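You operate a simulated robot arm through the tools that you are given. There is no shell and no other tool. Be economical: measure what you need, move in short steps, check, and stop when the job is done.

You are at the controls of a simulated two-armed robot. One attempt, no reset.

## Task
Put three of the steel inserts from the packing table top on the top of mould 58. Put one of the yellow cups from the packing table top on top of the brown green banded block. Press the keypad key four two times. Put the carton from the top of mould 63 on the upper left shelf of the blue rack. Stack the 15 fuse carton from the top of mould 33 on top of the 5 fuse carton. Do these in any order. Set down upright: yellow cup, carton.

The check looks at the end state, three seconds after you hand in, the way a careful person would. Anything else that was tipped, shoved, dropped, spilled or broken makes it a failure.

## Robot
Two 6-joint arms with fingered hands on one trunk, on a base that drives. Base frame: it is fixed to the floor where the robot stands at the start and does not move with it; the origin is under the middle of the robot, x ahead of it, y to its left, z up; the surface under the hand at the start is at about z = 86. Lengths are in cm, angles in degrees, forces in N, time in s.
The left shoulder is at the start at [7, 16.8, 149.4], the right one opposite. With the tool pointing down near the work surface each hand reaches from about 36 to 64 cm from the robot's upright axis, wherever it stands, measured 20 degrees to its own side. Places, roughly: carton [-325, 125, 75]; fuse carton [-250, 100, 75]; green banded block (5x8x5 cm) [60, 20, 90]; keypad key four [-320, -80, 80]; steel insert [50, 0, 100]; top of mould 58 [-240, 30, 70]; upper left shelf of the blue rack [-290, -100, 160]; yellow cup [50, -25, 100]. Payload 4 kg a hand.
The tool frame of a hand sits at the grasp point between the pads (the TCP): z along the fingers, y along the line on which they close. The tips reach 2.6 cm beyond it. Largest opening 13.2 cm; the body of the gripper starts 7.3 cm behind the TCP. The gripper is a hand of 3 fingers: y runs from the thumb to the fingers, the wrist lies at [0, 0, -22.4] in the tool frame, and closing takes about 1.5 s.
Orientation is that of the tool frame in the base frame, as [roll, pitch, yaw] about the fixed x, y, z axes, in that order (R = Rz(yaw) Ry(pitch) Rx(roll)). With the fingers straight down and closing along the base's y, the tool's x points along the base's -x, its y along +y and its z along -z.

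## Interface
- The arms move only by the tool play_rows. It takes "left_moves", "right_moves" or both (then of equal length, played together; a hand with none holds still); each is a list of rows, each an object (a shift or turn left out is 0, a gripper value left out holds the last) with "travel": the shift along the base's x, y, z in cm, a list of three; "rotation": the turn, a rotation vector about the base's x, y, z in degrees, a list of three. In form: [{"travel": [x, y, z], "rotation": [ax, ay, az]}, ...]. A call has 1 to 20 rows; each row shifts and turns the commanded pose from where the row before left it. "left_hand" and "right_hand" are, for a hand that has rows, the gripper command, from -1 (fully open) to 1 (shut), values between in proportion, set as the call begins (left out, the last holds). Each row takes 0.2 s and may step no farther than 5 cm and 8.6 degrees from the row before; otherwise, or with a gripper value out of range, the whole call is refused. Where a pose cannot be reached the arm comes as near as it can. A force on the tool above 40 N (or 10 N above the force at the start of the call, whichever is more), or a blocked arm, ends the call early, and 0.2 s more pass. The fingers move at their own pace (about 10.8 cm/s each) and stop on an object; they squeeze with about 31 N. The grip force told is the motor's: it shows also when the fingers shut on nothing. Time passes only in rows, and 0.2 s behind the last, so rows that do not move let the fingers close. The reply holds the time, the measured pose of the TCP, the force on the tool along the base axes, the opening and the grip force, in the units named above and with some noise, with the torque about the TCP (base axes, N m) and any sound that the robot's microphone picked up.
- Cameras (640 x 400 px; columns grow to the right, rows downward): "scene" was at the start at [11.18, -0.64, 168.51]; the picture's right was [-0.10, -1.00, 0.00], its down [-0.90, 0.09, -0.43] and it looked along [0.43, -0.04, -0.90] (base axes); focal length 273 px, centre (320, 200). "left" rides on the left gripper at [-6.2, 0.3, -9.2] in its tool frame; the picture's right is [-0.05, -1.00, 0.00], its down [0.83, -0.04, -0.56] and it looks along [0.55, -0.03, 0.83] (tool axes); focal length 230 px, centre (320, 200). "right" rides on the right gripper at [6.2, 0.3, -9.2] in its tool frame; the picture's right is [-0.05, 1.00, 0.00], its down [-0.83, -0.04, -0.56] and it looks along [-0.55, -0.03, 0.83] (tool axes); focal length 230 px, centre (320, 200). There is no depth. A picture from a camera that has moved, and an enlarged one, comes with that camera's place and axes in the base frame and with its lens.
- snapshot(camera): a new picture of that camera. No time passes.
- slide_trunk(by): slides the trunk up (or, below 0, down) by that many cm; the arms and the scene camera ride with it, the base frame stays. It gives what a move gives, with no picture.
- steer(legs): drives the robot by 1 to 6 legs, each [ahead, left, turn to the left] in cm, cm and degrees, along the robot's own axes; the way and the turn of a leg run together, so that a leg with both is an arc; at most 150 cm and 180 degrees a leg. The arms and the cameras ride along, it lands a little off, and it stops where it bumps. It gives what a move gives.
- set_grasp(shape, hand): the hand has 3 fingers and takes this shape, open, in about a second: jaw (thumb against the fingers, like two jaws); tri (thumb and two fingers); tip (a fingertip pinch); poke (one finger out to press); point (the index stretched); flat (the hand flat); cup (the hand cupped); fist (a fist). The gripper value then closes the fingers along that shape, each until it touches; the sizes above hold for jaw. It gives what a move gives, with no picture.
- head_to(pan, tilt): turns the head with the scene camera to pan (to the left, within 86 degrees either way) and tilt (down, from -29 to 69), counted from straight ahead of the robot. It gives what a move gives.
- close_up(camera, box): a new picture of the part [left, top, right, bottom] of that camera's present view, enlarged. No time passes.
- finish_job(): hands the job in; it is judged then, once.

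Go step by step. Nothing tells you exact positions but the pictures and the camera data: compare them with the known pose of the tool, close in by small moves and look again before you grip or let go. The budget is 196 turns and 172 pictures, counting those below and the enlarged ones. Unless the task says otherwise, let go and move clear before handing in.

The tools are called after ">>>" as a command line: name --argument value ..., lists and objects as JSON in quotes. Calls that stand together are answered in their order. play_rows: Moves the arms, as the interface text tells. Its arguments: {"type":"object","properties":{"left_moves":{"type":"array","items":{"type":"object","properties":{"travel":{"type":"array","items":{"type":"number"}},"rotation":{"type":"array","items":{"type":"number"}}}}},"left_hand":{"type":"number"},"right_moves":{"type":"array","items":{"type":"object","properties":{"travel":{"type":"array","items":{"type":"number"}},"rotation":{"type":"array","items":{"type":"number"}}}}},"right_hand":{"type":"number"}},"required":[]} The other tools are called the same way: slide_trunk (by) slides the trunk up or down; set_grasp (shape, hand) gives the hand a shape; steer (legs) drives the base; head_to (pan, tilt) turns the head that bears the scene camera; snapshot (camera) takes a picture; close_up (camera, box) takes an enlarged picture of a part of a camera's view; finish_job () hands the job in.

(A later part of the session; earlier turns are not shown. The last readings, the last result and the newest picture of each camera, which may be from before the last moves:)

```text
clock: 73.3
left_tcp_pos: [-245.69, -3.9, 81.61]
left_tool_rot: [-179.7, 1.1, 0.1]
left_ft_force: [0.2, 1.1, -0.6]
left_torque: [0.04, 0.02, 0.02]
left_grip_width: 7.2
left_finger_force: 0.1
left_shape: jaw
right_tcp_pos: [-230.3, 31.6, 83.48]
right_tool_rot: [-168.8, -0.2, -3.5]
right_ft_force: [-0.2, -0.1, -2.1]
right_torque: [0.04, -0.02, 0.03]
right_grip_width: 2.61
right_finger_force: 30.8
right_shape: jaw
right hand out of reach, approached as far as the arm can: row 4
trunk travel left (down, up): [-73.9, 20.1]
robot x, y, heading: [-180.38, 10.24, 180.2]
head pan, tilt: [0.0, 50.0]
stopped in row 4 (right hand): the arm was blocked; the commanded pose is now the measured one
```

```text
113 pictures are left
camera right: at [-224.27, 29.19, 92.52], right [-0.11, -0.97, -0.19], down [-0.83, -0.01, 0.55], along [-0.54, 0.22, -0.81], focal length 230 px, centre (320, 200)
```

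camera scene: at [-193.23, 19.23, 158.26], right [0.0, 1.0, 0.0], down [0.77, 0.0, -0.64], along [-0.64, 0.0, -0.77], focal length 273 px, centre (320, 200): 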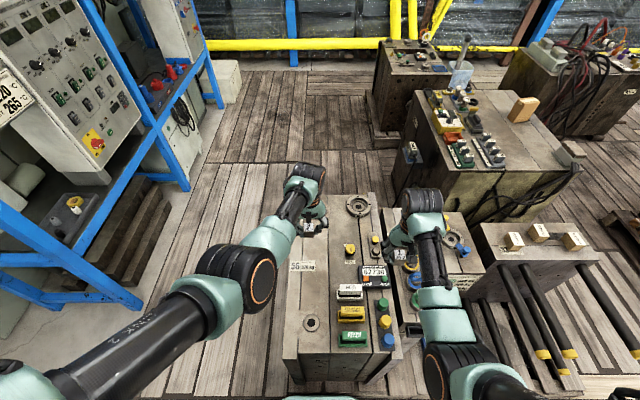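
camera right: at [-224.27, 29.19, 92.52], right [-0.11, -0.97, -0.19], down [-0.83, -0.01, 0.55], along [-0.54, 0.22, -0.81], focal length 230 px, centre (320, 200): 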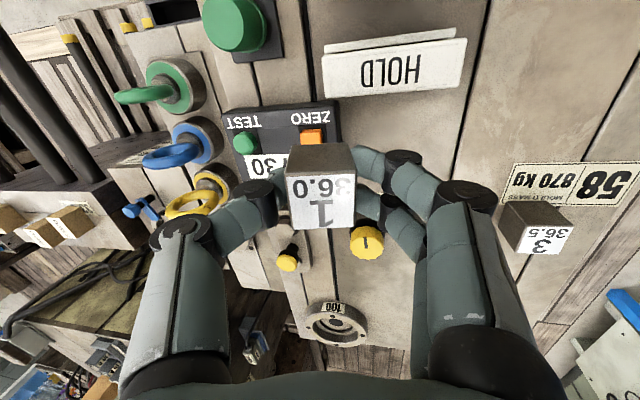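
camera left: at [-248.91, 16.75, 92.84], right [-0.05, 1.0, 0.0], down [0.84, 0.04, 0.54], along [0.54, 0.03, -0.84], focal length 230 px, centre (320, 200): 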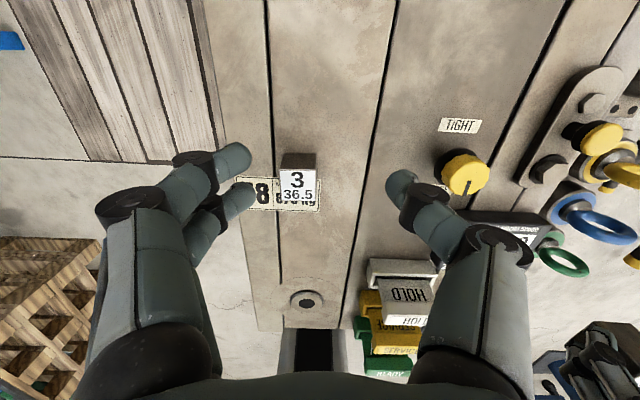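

The hand is too close to its shoulder; raise the trunk, then straighten and bring the hand over.

>>> slide_trunk --by 7

>>> play_rows --right_moves '[{"travel": [-1, 0, -1], "rotation": [-5.6, 0, 1.7]}, {"travel": [-1, 0, -2], "rotation": [-5.6, 0, 1.8]}, {"travel": [0, -4, -1]}, {"travel": [0, -4, 0]}, {"travel": [0, -4, -1]}, {"travel": [0, -3, 0]}, {"travel": [0, 0, 0]}]'

>>> snapshot --camera "right"

```text
clock: 74.4
left_tcp_pos: [-245.55, -3.87, 88.62]
left_tool_rot: [-179.8, 0.9, 0.1]
left_ft_force: [-0.3, 1.3, 0.0]
left_torque: [0.0, 0.01, -0.02]
left_grip_width: 7.22
left_finger_force: 0.2
left_shape: jaw
right_tcp_pos: [-230.23, 31.6, 90.53]
right_tool_rot: [-168.8, -0.2, -3.5]
right_ft_force: [-0.1, -0.6, -2.9]
right_torque: [0.01, -0.01, 0.0]
right_grip_width: 2.62
right_finger_force: 31.0
right_shape: jaw
trunk travel left (down, up): [-80.9, 13.1]
robot x, y, heading: [-180.43, 10.46, 180.0]
head pan, tilt: [0.0, 50.0]
```

```text
clock: 75.9
left_tcp_pos: [-245.58, -3.83, 88.52]
left_tool_rot: [-179.8, 1.1, 0.1]
left_ft_force: [0.3, 0.3, -0.4]
left_torque: [0.05, 0.01, 0.04]
left_grip_width: 7.19
left_finger_force: 0.1
left_shape: jaw
right_tcp_pos: [-233.22, 27.27, 83.62]
right_tool_rot: [-171.5, -0.3, -3.6]
right_ft_force: [0.1, -0.8, -3.1]
right_torque: [0.0, 0.0, -0.01]
right_grip_width: 2.62
right_finger_force: 31.1
right_shape: jaw
trunk travel left (down, up): [-80.9, 13.1]
robot x, y, heading: [-180.1, 10.57, 179.9]
head pan, tilt: [0.0, 50.0]
stopped in row 7 (right hand): the arm was blocked; the commanded pose is now the measured one
```

```text
112 pictures are left
camera right: at [-227.15, 25.31, 92.81], right [-0.11, -0.98, -0.15], down [-0.83, 0.01, 0.55], along [-0.54, 0.19, -0.82], focal length 230 px, centre (320, 200)
```

right: 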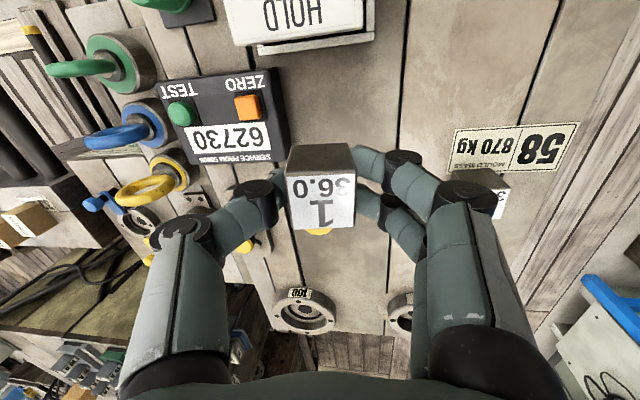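

>>> snapshot --camera "scene"

>>> snapshot --camera "left"

```text
111 pictures are left
camera scene: at [-193.11, 10.1, 157.12], right [0.0, 1.0, 0.0], down [0.77, 0.0, -0.64], along [-0.64, 0.0, -0.77], focal length 273 px, centre (320, 200)
```

scene: 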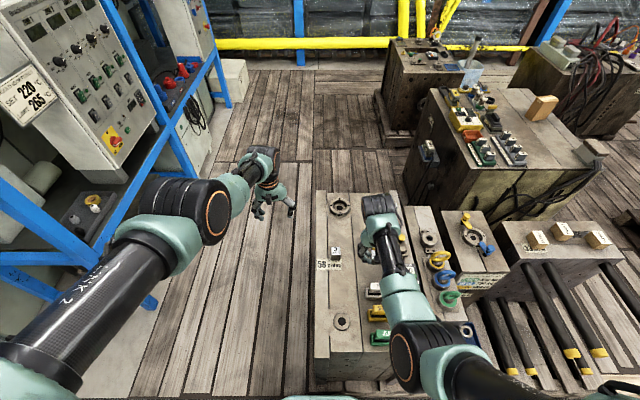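

```text
110 pictures are left
camera left: at [-251.48, -4.4, 97.91], right [-0.05, 1.0, 0.01], down [0.84, 0.04, 0.54], along [0.54, 0.03, -0.84], focal length 230 px, centre (320, 200)
```

left: 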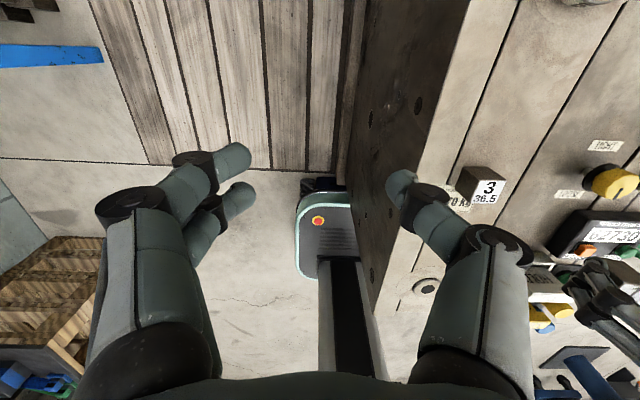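

The right arm dislikes crossing inward; shift the base further left instead so the hand stays in front of its own shoulder.

>>> steer --legs '[[0, 11, 0]]'

>>> play_rows --right_moves '[{"travel": [1, 0, 0.5], "rotation": [-4.2, 0, 1.8]}, {"travel": [1, 0, 0], "rotation": [-4.2, 0, 1.8]}, {"travel": [0.6, 0, 0]}, {"travel": [0, 0, 0]}]'

>>> snapshot --camera "right"

```text
clock: 77.1
left_tcp_pos: [-245.54, -14.47, 88.65]
left_tool_rot: [-179.8, 1.0, -0.2]
left_ft_force: [-0.1, 0.6, 0.1]
left_torque: [-0.03, 0.04, 0.03]
left_grip_width: 7.19
left_finger_force: 0.1
left_shape: jaw
right_tcp_pos: [-233.14, 16.56, 83.59]
right_tool_rot: [-171.6, -0.3, -3.7]
right_ft_force: [0.4, 0.6, -2.9]
right_torque: [-0.01, 0.01, 0.0]
right_grip_width: 2.63
right_finger_force: 30.7
right_shape: jaw
trunk travel left (down, up): [-80.9, 13.1]
robot x, y, heading: [-180.51, -0.73, 179.8]
head pan, tilt: [0.0, 50.0]
```

```text
clock: 78.1
left_tcp_pos: [-245.62, -14.56, 88.55]
left_tool_rot: [-179.8, 1.0, -0.1]
left_ft_force: [0.5, 0.4, -0.6]
left_torque: [-0.02, -0.02, -0.01]
left_grip_width: 7.21
left_finger_force: 0.0
left_shape: jaw
right_tcp_pos: [-230.47, 16.52, 84.07]
right_tool_rot: [-180.0, -0.6, 0.0]
right_ft_force: [0.7, 0.2, -1.8]
right_torque: [0.01, 0.01, 0.0]
right_grip_width: 2.59
right_finger_force: 31.1
right_shape: jaw
trunk travel left (down, up): [-80.9, 13.1]
robot x, y, heading: [-180.56, -0.86, 179.7]
head pan, tilt: [0.0, 50.0]
```

```text
109 pictures are left
camera right: at [-224.43, 16.2, 93.39], right [-0.05, -1.0, 0.0], down [-0.84, 0.04, 0.55], along [-0.55, 0.03, -0.84], focal length 230 px, centre (320, 200)
```

right: 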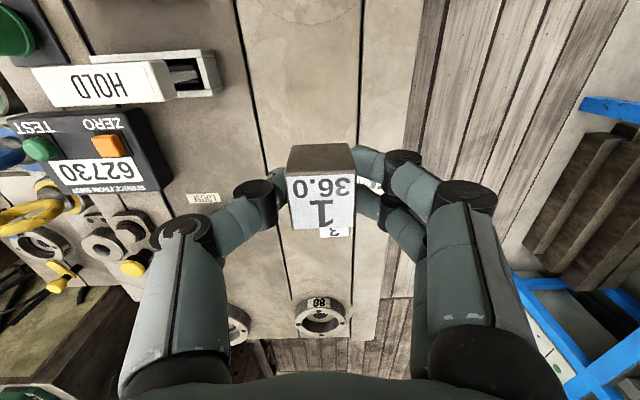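

>>> play_rows --right_moves '[{"travel": [0.4, 0, -4], "rotation": [0, 0.6, 0]}, {"travel": [0, 0, -3.5]}, {"travel": [0, 0, 0]}]'

>>> play_rows --right_moves '[{"travel": [0, 0, -0.4]}, {"travel": [0, 0, -0.3]}, {"travel": [0, 0, -0.2]}, {"travel": [0, 0, 0]}]'

>>> snapshot --camera "right"

```text
clock: 78.9
left_tcp_pos: [-245.68, -14.65, 88.66]
left_tool_rot: [-179.9, 0.9, -0.2]
left_ft_force: [0.4, 0.7, 0.1]
left_torque: [-0.02, -0.03, 0.01]
left_grip_width: 7.2
left_finger_force: 0.0
left_shape: jaw
right_tcp_pos: [-230.01, 16.46, 76.76]
right_tool_rot: [-179.9, 0.1, 0.0]
right_ft_force: [0.1, 0.0, -2.9]
right_torque: [0.01, 0.01, -0.06]
right_grip_width: 2.58
right_finger_force: 31.5
right_shape: jaw
trunk travel left (down, up): [-80.9, 13.1]
robot x, y, heading: [-180.21, -0.76, 180.0]
head pan, tilt: [0.0, 50.0]
```

```text
clock: 79.9
left_tcp_pos: [-245.67, -14.64, 88.52]
left_tool_rot: [-179.8, 1.0, -0.2]
left_ft_force: [0.6, -0.5, 0.5]
left_torque: [0.03, 0.0, 0.0]
left_grip_width: 7.2
left_finger_force: 0.0
left_shape: jaw
right_tcp_pos: [-230.07, 16.56, 75.76]
right_tool_rot: [-179.8, 0.1, 0.0]
right_ft_force: [-0.7, 0.2, -2.6]
right_torque: [0.01, 0.04, -0.01]
right_grip_width: 2.6
right_finger_force: 31.1
right_shape: jaw
trunk travel left (down, up): [-80.9, 13.1]
robot x, y, heading: [-180.33, -0.92, 179.8]
head pan, tilt: [0.0, 50.0]
```

```text
108 pictures are left
camera right: at [-223.99, 16.17, 84.93], right [-0.05, -1.0, 0.0], down [-0.83, 0.04, 0.56], along [-0.55, 0.03, -0.83], focal length 230 px, centre (320, 200)
```

right: 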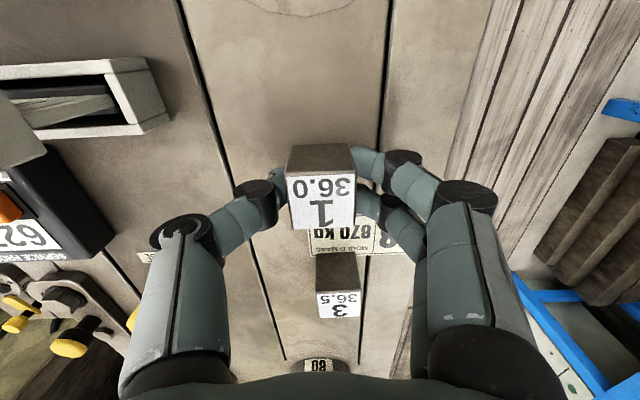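

>>> play_rows --right_moves '[{"travel": [0, 0, -0.3]}, {"travel": [0, 0, -0.2]}, {"travel": [0, 0, 0]}]'

>>> play_rows --right_moves '[{"travel": [0, 0, -0.2]}, {"travel": [0, 0, 0]}]'

```text
clock: 80.7
left_tcp_pos: [-245.55, -14.63, 88.7]
left_tool_rot: [-179.8, 1.0, 0.0]
left_ft_force: [-0.4, 0.5, -0.1]
left_torque: [-0.04, 0.0, -0.01]
left_grip_width: 7.21
left_finger_force: 0.1
left_shape: jaw
right_tcp_pos: [-230.2, 16.52, 75.2]
right_tool_rot: [-179.9, 0.0, 0.0]
right_ft_force: [0.9, 0.2, -1.6]
right_torque: [-0.03, 0.02, 0.0]
right_grip_width: 2.62
right_finger_force: 31.0
right_shape: jaw
trunk travel left (down, up): [-80.9, 13.1]
robot x, y, heading: [-180.23, -0.88, 179.8]
head pan, tilt: [0.0, 50.0]
```

```text
clock: 81.3
left_tcp_pos: [-245.55, -14.59, 88.56]
left_tool_rot: [-179.8, 1.0, -0.2]
left_ft_force: [-0.2, 0.5, -0.2]
left_torque: [0.02, -0.03, 0.0]
left_grip_width: 7.2
left_finger_force: 0.0
left_shape: jaw
right_tcp_pos: [-230.08, 16.4, 75.05]
right_tool_rot: [-179.9, 0.1, 0.0]
right_ft_force: [0.5, 0.3, 0.0]
right_torque: [-0.04, -0.05, 0.02]
right_grip_width: 2.58
right_finger_force: 30.9
right_shape: jaw
trunk travel left (down, up): [-80.9, 13.1]
robot x, y, heading: [-180.53, -0.8, 179.7]
head pan, tilt: [0.0, 50.0]
```

Touching. Release and rise.

>>> play_rows --right_moves '[{"travel": [0, 0, -0.1]}, {"travel": [0, 0, 0]}, {"travel": [0, 0, 0]}, {"travel": [0, 0, 0]}]' --right_hand -0.1

>>> play_rows --right_moves '[{"travel": [0, 0, 3]}, {"travel": [0, 0, 4]}, {"travel": [0, 0, 2]}, {"travel": [0, 0, 0]}]'

>>> snapshot --camera "right"

>>> snapshot --camera "scene"

```text
clock: 82.3
left_tcp_pos: [-245.64, -14.55, 88.48]
left_tool_rot: [-179.7, 1.0, -0.1]
left_ft_force: [0.6, 0.0, 0.5]
left_torque: [0.02, 0.0, -0.02]
left_grip_width: 7.22
left_finger_force: 0.0
left_shape: jaw
right_tcp_pos: [-230.18, 16.37, 74.71]
right_tool_rot: [180.0, 0.0, 0.0]
right_ft_force: [-0.4, -0.6, -0.8]
right_torque: [0.0, -0.02, 0.01]
right_grip_width: 7.17
right_finger_force: 0.1
right_shape: jaw
trunk travel left (down, up): [-80.9, 13.1]
robot x, y, heading: [-180.44, -1.12, 179.8]
head pan, tilt: [0.0, 50.0]
```

```text
clock: 83.3
left_tcp_pos: [-245.53, -14.7, 88.68]
left_tool_rot: [-179.7, 1.1, -0.2]
left_ft_force: [-0.6, -0.6, 0.3]
left_torque: [0.0, 0.0, -0.03]
left_grip_width: 7.21
left_finger_force: 0.1
left_shape: jaw
right_tcp_pos: [-230.12, 16.33, 83.94]
right_tool_rot: [-179.8, -0.1, -0.1]
right_ft_force: [0.3, 0.4, -0.2]
right_torque: [-0.03, 0.0, 0.0]
right_grip_width: 7.21
right_finger_force: 0.0
right_shape: jaw
trunk travel left (down, up): [-80.9, 13.1]
robot x, y, heading: [-180.32, -0.69, 179.8]
head pan, tilt: [0.0, 50.0]
```

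```text
107 pictures are left
camera right: at [-223.98, 15.98, 93.25], right [-0.05, -1.0, 0.0], down [-0.83, 0.04, 0.56], along [-0.56, 0.03, -0.83], focal length 230 px, centre (320, 200)
```

right: 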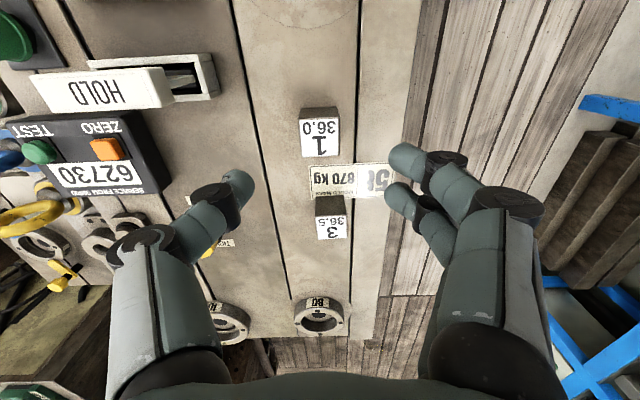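

```text
106 pictures are left
camera scene: at [-193.12, -0.79, 157.12], right [0.0, 1.0, 0.0], down [0.77, 0.0, -0.64], along [-0.64, 0.0, -0.77], focal length 273 px, centre (320, 200)
```

scene: 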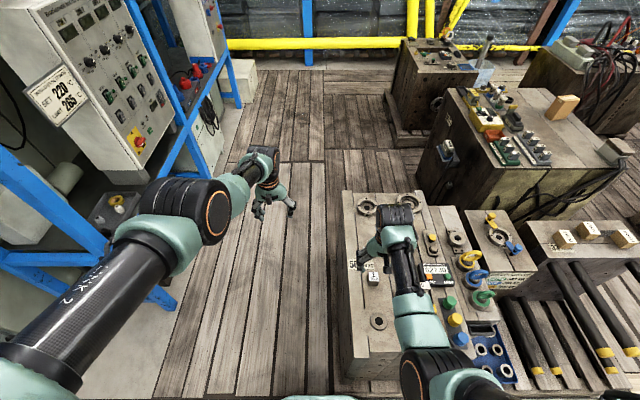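

Two inserts are in place. Now on to mould 33 with the fuse cartons: raise the trunk, drive right and look.

>>> slide_trunk --by 13

>>> steer --legs '[[-8, 0, 0], [0, -84, 0]]'

>>> snapshot --camera "scene"

>>> snapshot --camera "right"

```text
clock: 84.8
left_tcp_pos: [-245.49, -14.65, 101.45]
left_tool_rot: [-179.7, 1.1, -0.2]
left_ft_force: [0.9, 0.3, 0.1]
left_torque: [0.01, 0.0, 0.0]
left_grip_width: 7.17
left_finger_force: 0.0
left_shape: jaw
right_tcp_pos: [-230.25, 16.24, 97.01]
right_tool_rot: [-179.9, 0.0, 0.0]
right_ft_force: [0.5, 0.0, -0.2]
right_torque: [0.01, 0.01, 0.01]
right_grip_width: 7.22
right_finger_force: 0.0
right_shape: jaw
trunk travel left (down, up): [-93.9, 0.1]
robot x, y, heading: [-180.44, -0.85, 179.9]
head pan, tilt: [0.0, 50.0]
```

```text
clock: 89.9
left_tcp_pos: [-237.77, 67.48, 101.62]
left_tool_rot: [-179.7, 1.0, 0.7]
left_ft_force: [0.5, -0.1, -0.4]
left_torque: [0.02, 0.01, 0.0]
left_grip_width: 7.21
left_finger_force: 0.1
left_shape: jaw
right_tcp_pos: [-222.68, 98.64, 96.97]
right_tool_rot: [-179.8, 0.1, 0.9]
right_ft_force: [-0.6, 0.4, -0.6]
right_torque: [0.0, -0.02, 0.02]
right_grip_width: 7.2
right_finger_force: 0.0
right_shape: jaw
trunk travel left (down, up): [-93.9, 0.1]
robot x, y, heading: [-172.77, 82.51, -179.5]
head pan, tilt: [0.0, 50.0]
```

```text
105 pictures are left
camera scene: at [-185.39, 81.98, 170.12], right [-0.01, 1.0, 0.0], down [0.77, 0.01, -0.64], along [-0.64, -0.01, -0.77], focal length 273 px, centre (320, 200)
```

scene: 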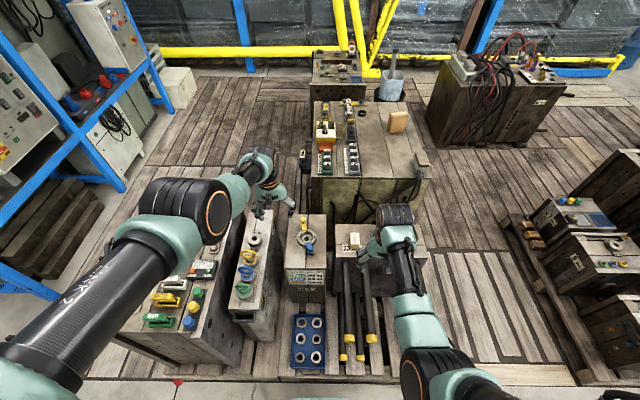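

```text
104 pictures are left
camera right: at [-216.5, 98.36, 106.24], right [-0.04, -1.0, 0.0], down [-0.83, 0.03, 0.56], along [-0.56, 0.02, -0.83], focal length 230 px, centre (320, 200)
```

right: 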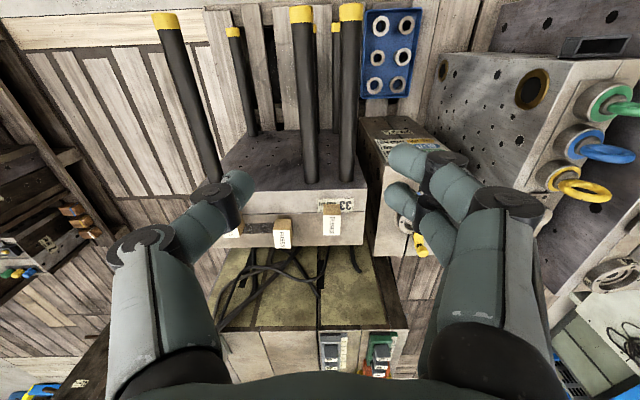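

>>> close_up --camera "right" --box '[210, 170, 370, 270]'

>>> close_up --camera "scene" --box '[290, 60, 450, 290]'

```text
4.00 times, centred on (290, 220) of right
camera zoom: at [-216.5, 98.36, 106.24], right [-0.04, -1.0, 0.0], down [-0.83, 0.03, 0.56], along [-0.56, 0.02, -0.83], focal length 920 px, centre (440, 120)
```

zoom: 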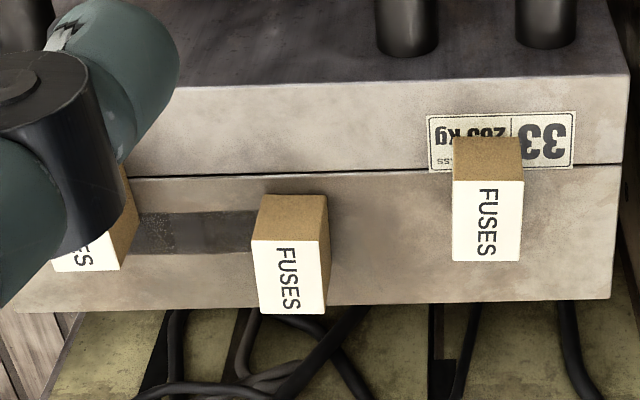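

```text
1.74 times, centred on (370, 175) of scene
camera zoom: at [-185.39, 81.98, 170.12], right [-0.01, 1.0, 0.0], down [0.77, 0.01, -0.64], along [-0.64, -0.01, -0.77], focal length 475 px, centre (233, 244)
```

zoom: 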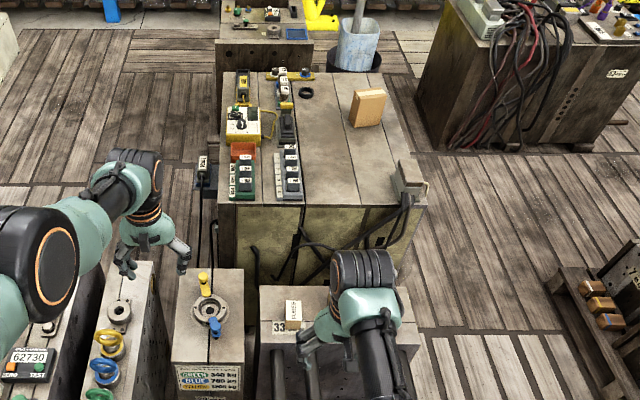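

>>> close_up --camera "right" --box '[262, 190, 350, 255]'

>>> close_up --camera "scene" --box '[335, 220, 385, 255]'

```text
6.15 times, centred on (306, 222) of right
camera zoom: at [-216.5, 98.36, 106.24], right [-0.04, -1.0, 0.0], down [-0.83, 0.03, 0.56], along [-0.56, 0.02, -0.83], focal length 1416 px, centre (406, 62)
```

zoom: 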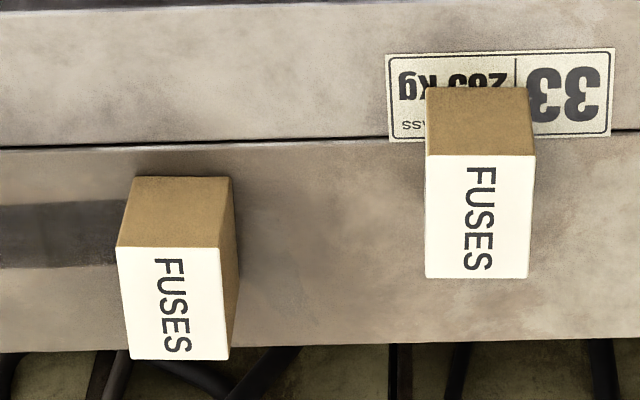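

```text
11.43 times, centred on (360, 238) of scene
camera zoom: at [-185.39, 81.98, 170.12], right [-0.01, 1.0, 0.0], down [0.77, 0.01, -0.64], along [-0.64, -0.01, -0.77], focal length 3124 px, centre (-137, -229)
```

zoom: 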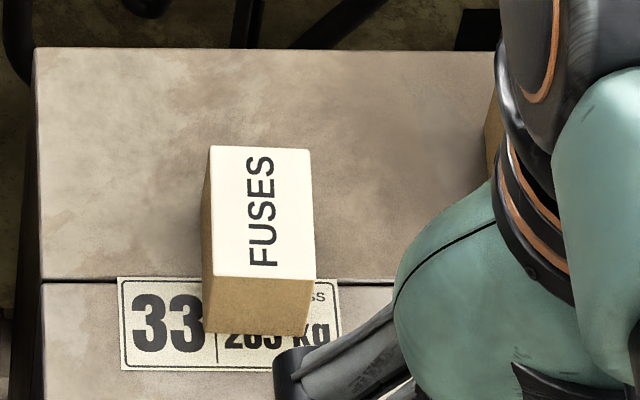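

The numbers aren't on the top or front faces, so they're probably on the back. I'll put the left hand camera (which looks back toward me) over the cartons.

>>> steer --legs '[[8, -30, 0]]'

>>> snapshot --camera "left"

>>> snapshot --camera "scene"

```text
clock: 92.2
left_tcp_pos: [-245.35, 97.08, 101.64]
left_tool_rot: [-179.7, 1.0, 0.5]
left_ft_force: [-0.8, 1.1, 0.4]
left_torque: [0.01, -0.01, -0.02]
left_grip_width: 7.22
left_finger_force: 0.1
left_shape: jaw
right_tcp_pos: [-230.18, 128.35, 96.89]
right_tool_rot: [180.0, 0.0, 0.6]
right_ft_force: [-0.1, 0.2, 0.0]
right_torque: [0.01, 0.02, 0.01]
right_grip_width: 7.19
right_finger_force: 0.0
right_shape: jaw
trunk travel left (down, up): [-93.9, 0.1]
robot x, y, heading: [-180.4, 111.3, -179.6]
head pan, tilt: [0.0, 50.0]
stopped in leg 1: the robot was blocked; the commanded pose is now the measured one
```

```text
99 pictures are left
camera left: at [-251.3, 96.58, 110.91], right [-0.06, 1.0, 0.0], down [0.84, 0.05, 0.54], along [0.54, 0.04, -0.84], focal length 230 px, centre (320, 200)
```

left: 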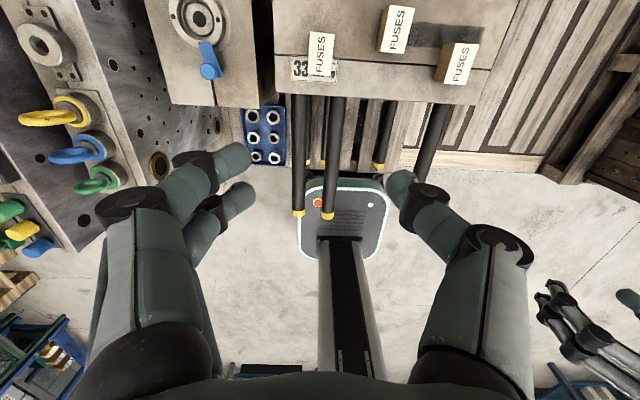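

```text
98 pictures are left
camera scene: at [-193.08, 111.61, 170.11], right [-0.01, 1.0, 0.0], down [0.77, 0.0, -0.64], along [-0.64, 0.0, -0.77], focal length 273 px, centre (320, 200)
```

scene: 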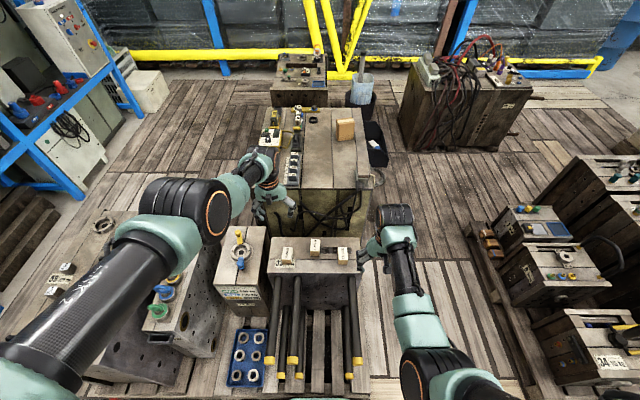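

>>> close_up --camera "left" --box '[290, 0, 490, 95]'

>>> close_up --camera "scene" --box '[270, 225, 360, 280]'

```text
3.20 times, centred on (390, 48) of left
camera zoom: at [-251.3, 96.58, 110.91], right [-0.06, 1.0, 0.0], down [0.84, 0.05, 0.54], along [0.54, 0.04, -0.84], focal length 736 px, centre (96, 688)
```

zoom: 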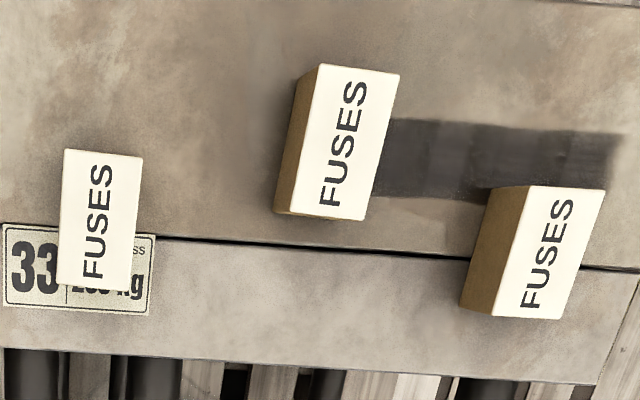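

```text
7.11 times, centred on (315, 252) of scene
camera zoom: at [-193.08, 111.61, 170.11], right [-0.01, 1.0, 0.0], down [0.77, 0.0, -0.64], along [-0.64, 0.0, -0.77], focal length 1944 px, centre (356, -173)
```

zoom: 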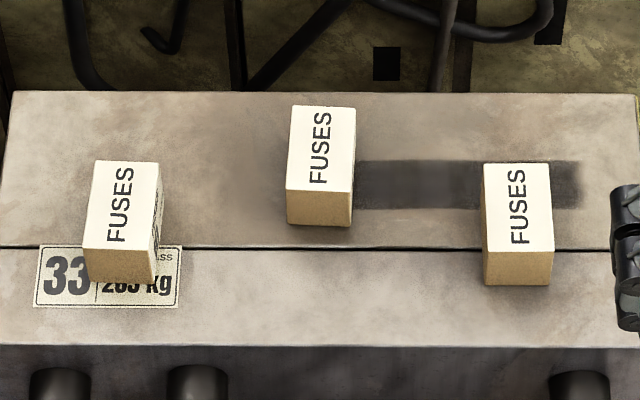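

>>> snapshot --camera "right"

>>> close_up --camera "right" --box '[400, 140, 600, 265]'

```text
95 pictures are left
camera right: at [-224.07, 128.0, 106.17], right [-0.04, -1.0, 0.0], down [-0.83, 0.03, 0.56], along [-0.56, 0.02, -0.83], focal length 230 px, centre (320, 200)
```

right: 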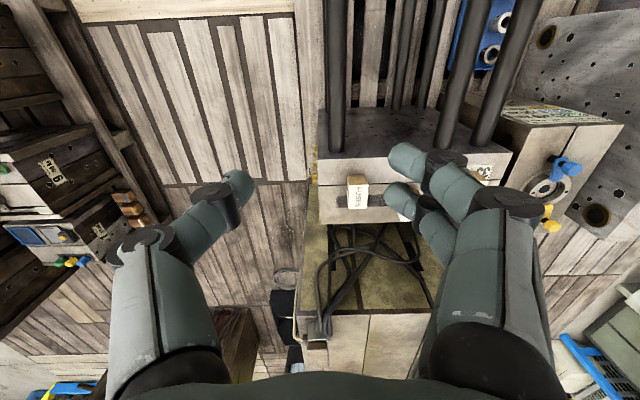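

```text
3.20 times, centred on (500, 202) of right
camera zoom: at [-224.07, 128.0, 106.17], right [-0.04, -1.0, 0.0], down [-0.83, 0.03, 0.56], along [-0.56, 0.02, -0.83], focal length 736 px, centre (-256, 192)
```

zoom: 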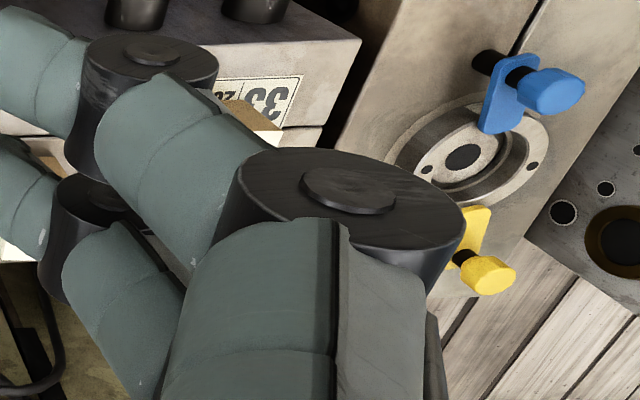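

>>> steer --legs '[[-6, -45, 0]]'

>>> head_to --pan 40 --tilt 40

>>> snapshot --camera "scene"

```text
clock: 94.9
left_tcp_pos: [-239.57, 142.22, 101.51]
left_tool_rot: [-179.7, 1.1, 0.4]
left_ft_force: [-0.2, -0.3, 0.1]
left_torque: [0.02, -0.02, 0.0]
left_grip_width: 7.21
left_finger_force: 0.1
left_shape: jaw
right_tcp_pos: [-224.47, 173.38, 96.96]
right_tool_rot: [-179.8, 0.0, 0.6]
right_ft_force: [0.7, 0.1, 0.7]
right_torque: [0.01, -0.01, 0.03]
right_grip_width: 7.2
right_finger_force: 0.0
right_shape: jaw
trunk travel left (down, up): [-93.9, 0.1]
robot x, y, heading: [-174.35, 156.83, -179.8]
head pan, tilt: [0.0, 50.0]
```

```text
clock: 96.0
left_tcp_pos: [-239.66, 142.51, 101.55]
left_tool_rot: [-179.8, 0.9, 0.3]
left_ft_force: [-0.1, 0.1, -0.1]
left_torque: [-0.01, -0.04, -0.03]
left_grip_width: 7.2
left_finger_force: 0.1
left_shape: jaw
right_tcp_pos: [-224.54, 173.57, 96.86]
right_tool_rot: [-179.9, 0.1, 0.5]
right_ft_force: [-0.8, -0.4, -0.7]
right_torque: [-0.02, 0.04, 0.03]
right_grip_width: 7.19
right_finger_force: 0.1
right_shape: jaw
trunk travel left (down, up): [-93.9, 0.1]
robot x, y, heading: [-174.17, 157.08, -179.7]
head pan, tilt: [40.0, 40.0]
```

```text
93 pictures are left
camera scene: at [-186.05, 151.27, 171.53], right [-0.65, 0.76, 0.0], down [0.49, 0.42, -0.77], along [-0.58, -0.49, -0.64], focal length 273 px, centre (320, 200)
```

scene: 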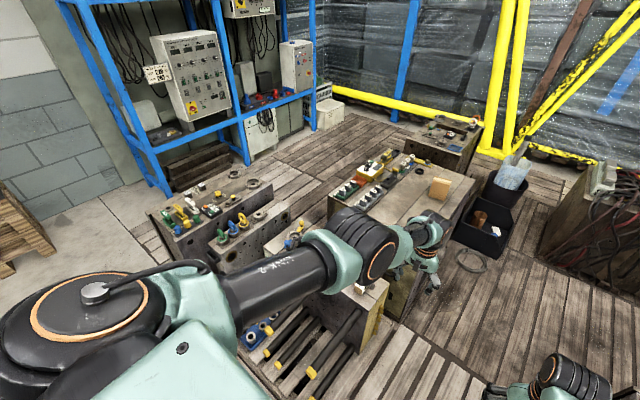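

>>> steer --legs '[[-15, 0, 0], [0, 0, -40]]'

>>> head_to --pan 78 --tilt 40

>>> snapshot --camera "scene"

```text
clock: 99.2
left_tcp_pos: [-218.23, 187.83, 101.55]
left_tool_rot: [-179.8, 1.0, -39.8]
left_ft_force: [-0.6, -0.3, 0.6]
left_torque: [0.0, -0.03, 0.03]
left_grip_width: 7.2
left_finger_force: 0.2
left_shape: jaw
right_tcp_pos: [-186.61, 201.75, 96.98]
right_tool_rot: [-180.0, 0.0, -39.7]
right_ft_force: [0.6, 0.1, -0.7]
right_torque: [0.01, 0.01, 0.02]
right_grip_width: 7.22
right_finger_force: 0.1
right_shape: jaw
trunk travel left (down, up): [-93.9, 0.1]
robot x, y, heading: [-159.3, 156.67, 140.1]
head pan, tilt: [40.0, 40.0]
```

```text
clock: 100.3
left_tcp_pos: [-218.19, 187.82, 101.66]
left_tool_rot: [-179.8, 1.0, -39.8]
left_ft_force: [-0.1, -0.1, -0.6]
left_torque: [0.0, -0.03, 0.0]
left_grip_width: 7.21
left_finger_force: 0.0
left_shape: jaw
right_tcp_pos: [-186.65, 201.83, 96.92]
right_tool_rot: [-179.8, 0.1, -39.8]
right_ft_force: [0.4, 0.6, -1.1]
right_torque: [0.03, -0.01, -0.03]
right_grip_width: 7.2
right_finger_force: 0.2
right_shape: jaw
trunk travel left (down, up): [-93.9, 0.1]
robot x, y, heading: [-159.32, 156.59, 140.3]
head pan, tilt: [78.0, 40.0]
```

```text
92 pictures are left
camera scene: at [-169.76, 154.88, 171.54], right [-0.62, 0.79, 0.0], down [0.51, 0.4, -0.77], along [-0.6, -0.47, -0.64], focal length 273 px, centre (320, 200)
```

scene: 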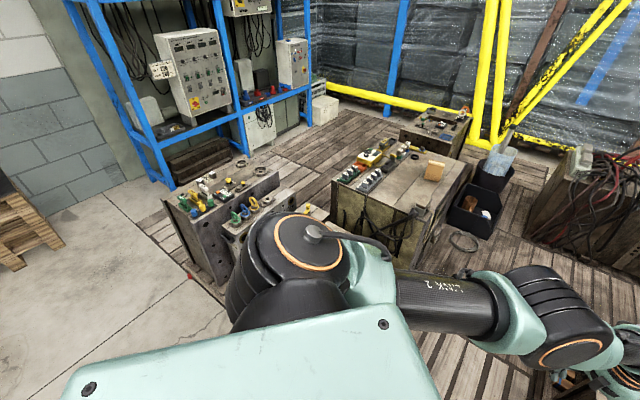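

>>> steer --legs '[[0, 0, 73]]'

>>> head_to --pan 0 --tilt 45

>>> snapshot --camera "scene"

```text
clock: 103.8
left_tcp_pos: [-206.41, 109.93, 101.61]
left_tool_rot: [-179.8, 1.0, 32.9]
left_ft_force: [0.1, -0.4, -0.1]
left_torque: [0.02, -0.01, -0.01]
left_grip_width: 7.23
left_finger_force: 0.2
left_shape: jaw
right_tcp_pos: [-210.37, 144.19, 96.93]
right_tool_rot: [-179.9, 0.0, 33.1]
right_ft_force: [0.3, -0.4, 0.7]
right_torque: [-0.02, 0.0, -0.01]
right_grip_width: 7.22
right_finger_force: 0.1
right_shape: jaw
trunk travel left (down, up): [-93.9, 0.1]
robot x, y, heading: [-159.11, 156.91, -147.2]
head pan, tilt: [78.0, 40.0]
```

```text
clock: 105.3
left_tcp_pos: [-206.38, 109.79, 101.61]
left_tool_rot: [-179.7, 1.0, 32.9]
left_ft_force: [-0.7, 0.6, -0.2]
left_torque: [0.0, 0.02, 0.02]
left_grip_width: 7.23
left_finger_force: 0.1
left_shape: jaw
right_tcp_pos: [-210.31, 144.27, 97.02]
right_tool_rot: [-179.9, 0.0, 33.1]
right_ft_force: [1.2, 0.8, 0.2]
right_torque: [0.0, 0.01, 0.02]
right_grip_width: 7.22
right_finger_force: 0.0
right_shape: jaw
trunk travel left (down, up): [-93.9, 0.1]
robot x, y, heading: [-159.11, 157.22, -147.1]
head pan, tilt: [0.0, 45.0]
```

```text
91 pictures are left
camera scene: at [-170.28, 149.76, 170.81], right [-0.54, 0.84, 0.0], down [0.59, 0.38, -0.71], along [-0.59, -0.38, -0.71], focal length 273 px, centre (320, 200)
```

scene: 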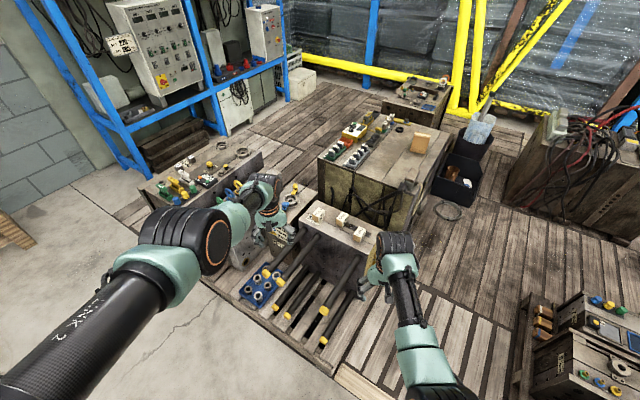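

>>> close_up --camera "scene" --box '[300, 200, 380, 250]'

>>> close_up --camera "scene" --box '[300, 100, 500, 225]'

```text
8.00 times, centred on (340, 225) of scene
camera zoom: at [-170.28, 149.76, 170.81], right [-0.54, 0.84, 0.0], down [0.59, 0.38, -0.71], along [-0.59, -0.38, -0.71], focal length 2187 px, centre (160, 0)
```

zoom: 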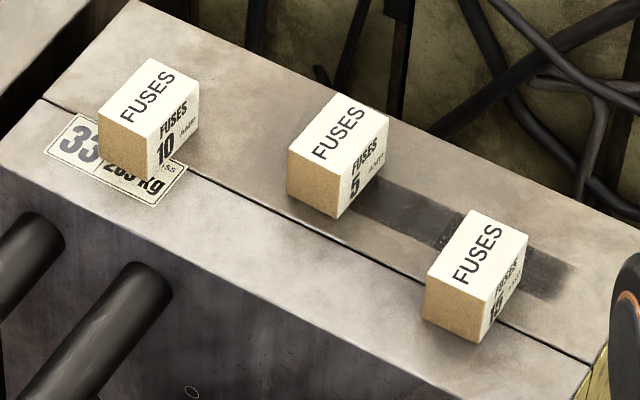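

```text
3.20 times, centred on (400, 162) of scene
camera zoom: at [-170.28, 149.76, 170.81], right [-0.54, 0.84, 0.0], down [0.59, 0.38, -0.71], along [-0.59, -0.38, -0.71], focal length 875 px, centre (64, 320)
```

zoom: 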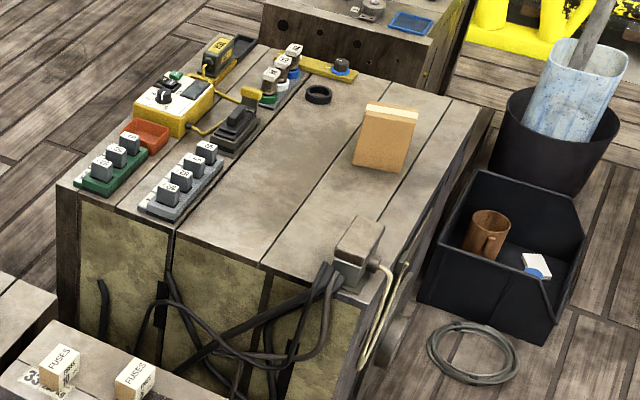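

Cartons left to right are 10, 5 and 15. Before choosing a stance, I'll test whether the deck right of mould 33 can be driven on; that also leads to the carton on mould 63.

>>> steer --legs '[[0, 0, -33], [50, 0, 0]]'

>>> snapshot --camera "scene"

```text
clock: 109.9
left_tcp_pos: [-274.56, 145.77, 101.51]
left_tool_rot: [-179.8, 0.9, -1.0]
left_ft_force: [0.1, -0.2, -0.4]
left_torque: [0.01, -0.02, 0.02]
left_grip_width: 7.22
left_finger_force: 0.1
left_shape: jaw
right_tcp_pos: [-258.57, 176.46, 96.82]
right_tool_rot: [-179.9, -0.1, -1.0]
right_ft_force: [-0.6, -0.2, 0.8]
right_torque: [0.01, -0.03, 0.0]
right_grip_width: 7.21
right_finger_force: 0.1
right_shape: jaw
trunk travel left (down, up): [-93.9, 0.1]
robot x, y, heading: [-208.98, 158.8, 178.8]
head pan, tilt: [0.0, 45.0]
```

```text
88 pictures are left
camera scene: at [-222.5, 158.85, 170.78], right [0.02, 1.0, 0.0], down [0.71, -0.01, -0.71], along [-0.71, 0.01, -0.71], focal length 273 px, centre (320, 200)
```

scene: 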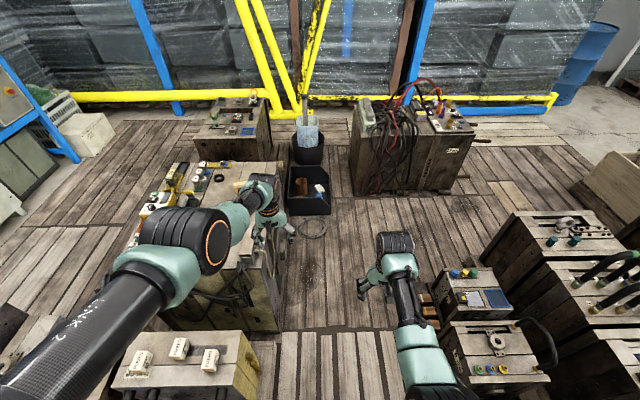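

The deck is drivable here. I'll face the fuse cartons from the aisle (heading -90) for stacking.

>>> steer --legs '[[18, 0, 0], [0, 0, 91], [-15, 0, 0]]'

>>> slide_trunk --by -8

>>> snapshot --camera "scene"

>>> snapshot --camera "right"

```text
clock: 112.8
left_tcp_pos: [-285.43, 130.41, 101.55]
left_tool_rot: [-179.8, 0.8, 17.0]
left_ft_force: [0.3, 0.0, -0.3]
left_torque: [-0.01, 0.0, 0.0]
left_grip_width: 7.22
left_finger_force: 0.0
left_shape: jaw
right_tcp_pos: [-279.81, 164.71, 97.09]
right_tool_rot: [180.0, 0.1, 17.0]
right_ft_force: [0.2, -0.4, 0.1]
right_torque: [-0.01, 0.0, -0.01]
right_grip_width: 7.2
right_finger_force: 0.1
right_shape: jaw
trunk travel left (down, up): [-93.9, 0.1]
robot x, y, heading: [-227.59, 162.85, -163.5]
head pan, tilt: [0.0, 45.0]
stopped in leg 2: the robot was blocked; the commanded pose is now the measured one
```

```text
clock: 114.0
left_tcp_pos: [-285.5, 130.36, 93.58]
left_tool_rot: [-180.0, 0.9, 16.9]
left_ft_force: [-1.1, -0.2, 0.0]
left_torque: [0.01, -0.01, 0.0]
left_grip_width: 7.22
left_finger_force: 0.0
left_shape: jaw
right_tcp_pos: [-279.77, 164.68, 88.92]
right_tool_rot: [-179.9, 0.0, 17.0]
right_ft_force: [0.1, 0.2, 0.6]
right_torque: [0.02, 0.02, -0.02]
right_grip_width: 7.21
right_finger_force: 0.1
right_shape: jaw
trunk travel left (down, up): [-85.9, 8.1]
robot x, y, heading: [-227.72, 162.94, -163.4]
head pan, tilt: [0.0, 45.0]
```

```text
87 pictures are left
camera scene: at [-239.91, 159.02, 162.81], right [-0.29, 0.96, 0.0], down [0.68, 0.2, -0.71], along [-0.68, -0.2, -0.71], focal length 273 px, centre (320, 200)
```

scene: 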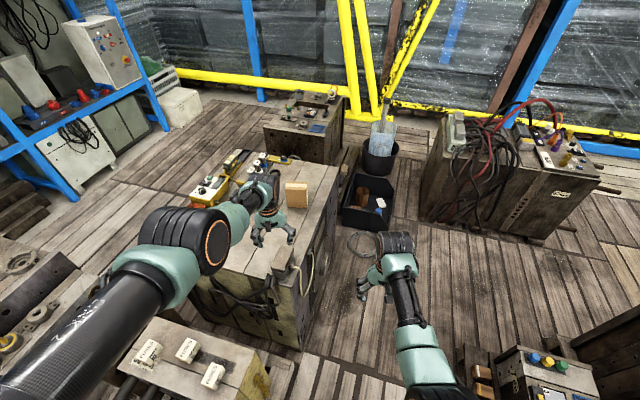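

```text
86 pictures are left
camera right: at [-273.88, 166.14, 98.22], right [0.24, -0.97, 0.0], down [-0.81, -0.2, 0.56], along [-0.54, -0.13, -0.83], focal length 230 px, centre (320, 200)
```

right: 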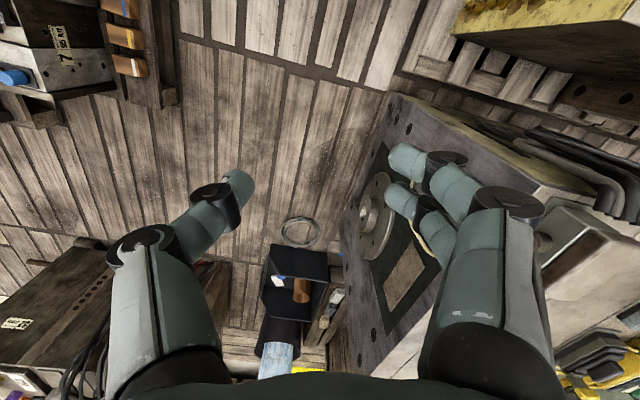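

>>> steer --legs '[[0, -13, 0], [0, 0, 73]]'

>>> snapshot --camera "scene"

```text
clock: 118.4
left_tcp_pos: [-219.36, 110.06, 93.6]
left_tool_rot: [-179.9, 0.8, 88.1]
left_ft_force: [-0.6, 0.0, 0.3]
left_torque: [0.0, 0.01, -0.02]
left_grip_width: 7.22
left_finger_force: 0.1
left_shape: jaw
right_tcp_pos: [-249.77, 126.45, 88.93]
right_tool_rot: [180.0, 0.0, 88.2]
right_ft_force: [-0.5, -0.1, -0.1]
right_torque: [0.0, 0.04, 0.01]
right_grip_width: 7.24
right_finger_force: 0.1
right_shape: jaw
trunk travel left (down, up): [-85.9, 8.1]
robot x, y, heading: [-231.2, 175.7, -92.1]
head pan, tilt: [0.0, 45.0]
```

```text
85 pictures are left
camera scene: at [-231.63, 162.3, 162.81], right [-1.0, 0.04, 0.0], down [0.03, 0.71, -0.71], along [-0.03, -0.71, -0.71], focal length 273 px, centre (320, 200)
```

scene: 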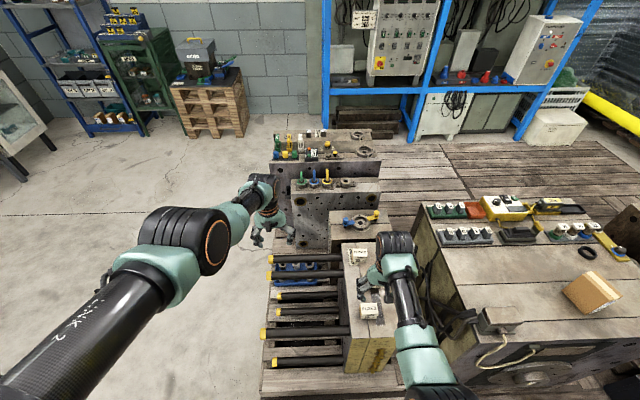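

>>> snapshot --camera "right"

>>> close_up --camera "scene" --box '[320, 230, 420, 340]'

```text
84 pictures are left
camera right: at [-249.26, 132.52, 98.2], right [1.0, -0.08, 0.0], down [-0.07, -0.83, 0.56], along [-0.05, -0.55, -0.83], focal length 230 px, centre (320, 200)
```

right: 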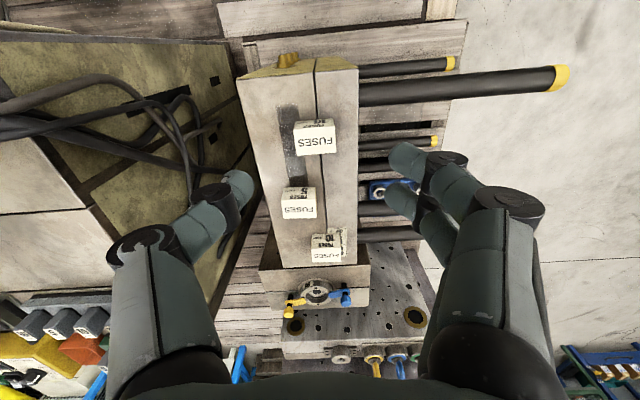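

```text
3.64 times, centred on (370, 285) of scene
camera zoom: at [-231.63, 162.3, 162.81], right [-1.0, 0.04, 0.0], down [0.03, 0.71, -0.71], along [-0.03, -0.71, -0.71], focal length 994 px, centre (138, -109)
```

zoom: 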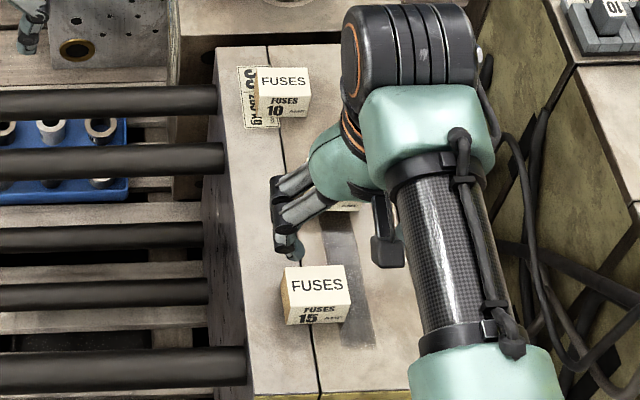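

>>> play_rows --right_moves '[{"travel": [-1, -3, 0], "rotation": [0, 0, 8]}, {"travel": [0, 0, -3]}, {"travel": [0, 0, -3]}, {"travel": [0, 0, 0]}]' --right_hand -0.5

>>> snapshot --camera "right"

>>> close_up --camera "scene" --box '[320, 230, 420, 340]'

```text
clock: 119.4
left_tcp_pos: [-219.12, 109.97, 93.57]
left_tool_rot: [-179.9, 0.9, 88.1]
left_ft_force: [0.2, 1.2, 0.1]
left_torque: [-0.02, -0.01, -0.01]
left_grip_width: 7.23
left_finger_force: 0.0
left_shape: jaw
right_tcp_pos: [-250.84, 123.24, 83.02]
right_tool_rot: [180.0, -0.1, 96.2]
right_ft_force: [0.5, 0.4, 0.3]
right_torque: [0.02, 0.0, -0.02]
right_grip_width: 9.85
right_finger_force: 0.0
right_shape: jaw
trunk travel left (down, up): [-85.9, 8.1]
robot x, y, heading: [-231.42, 175.96, -91.9]
head pan, tilt: [0.0, 45.0]
```

```text
82 pictures are left
camera right: at [-251.18, 129.38, 92.27], right [1.0, 0.06, 0.0], down [0.05, -0.83, 0.56], along [0.03, -0.55, -0.83], focal length 230 px, centre (320, 200)
```

right: 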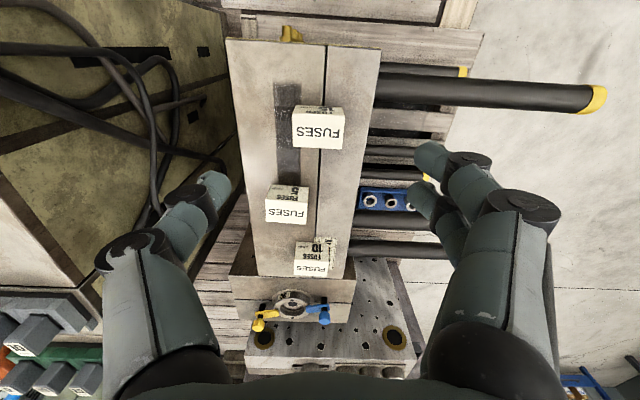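

```text
3.64 times, centred on (370, 285) of scene
camera zoom: at [-231.62, 162.23, 162.8], right [-1.0, 0.04, 0.0], down [0.03, 0.71, -0.71], along [-0.03, -0.71, -0.71], focal length 994 px, centre (138, -109)
```

zoom: 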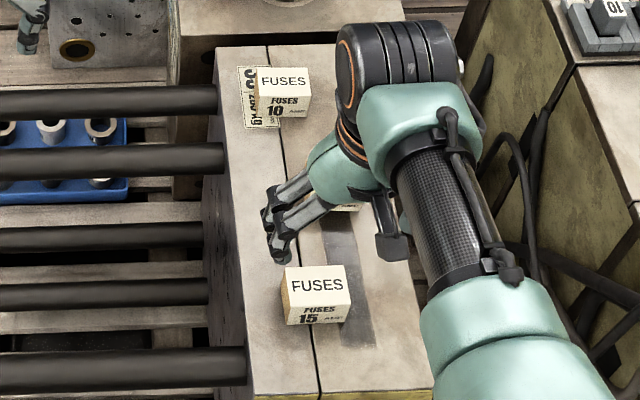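

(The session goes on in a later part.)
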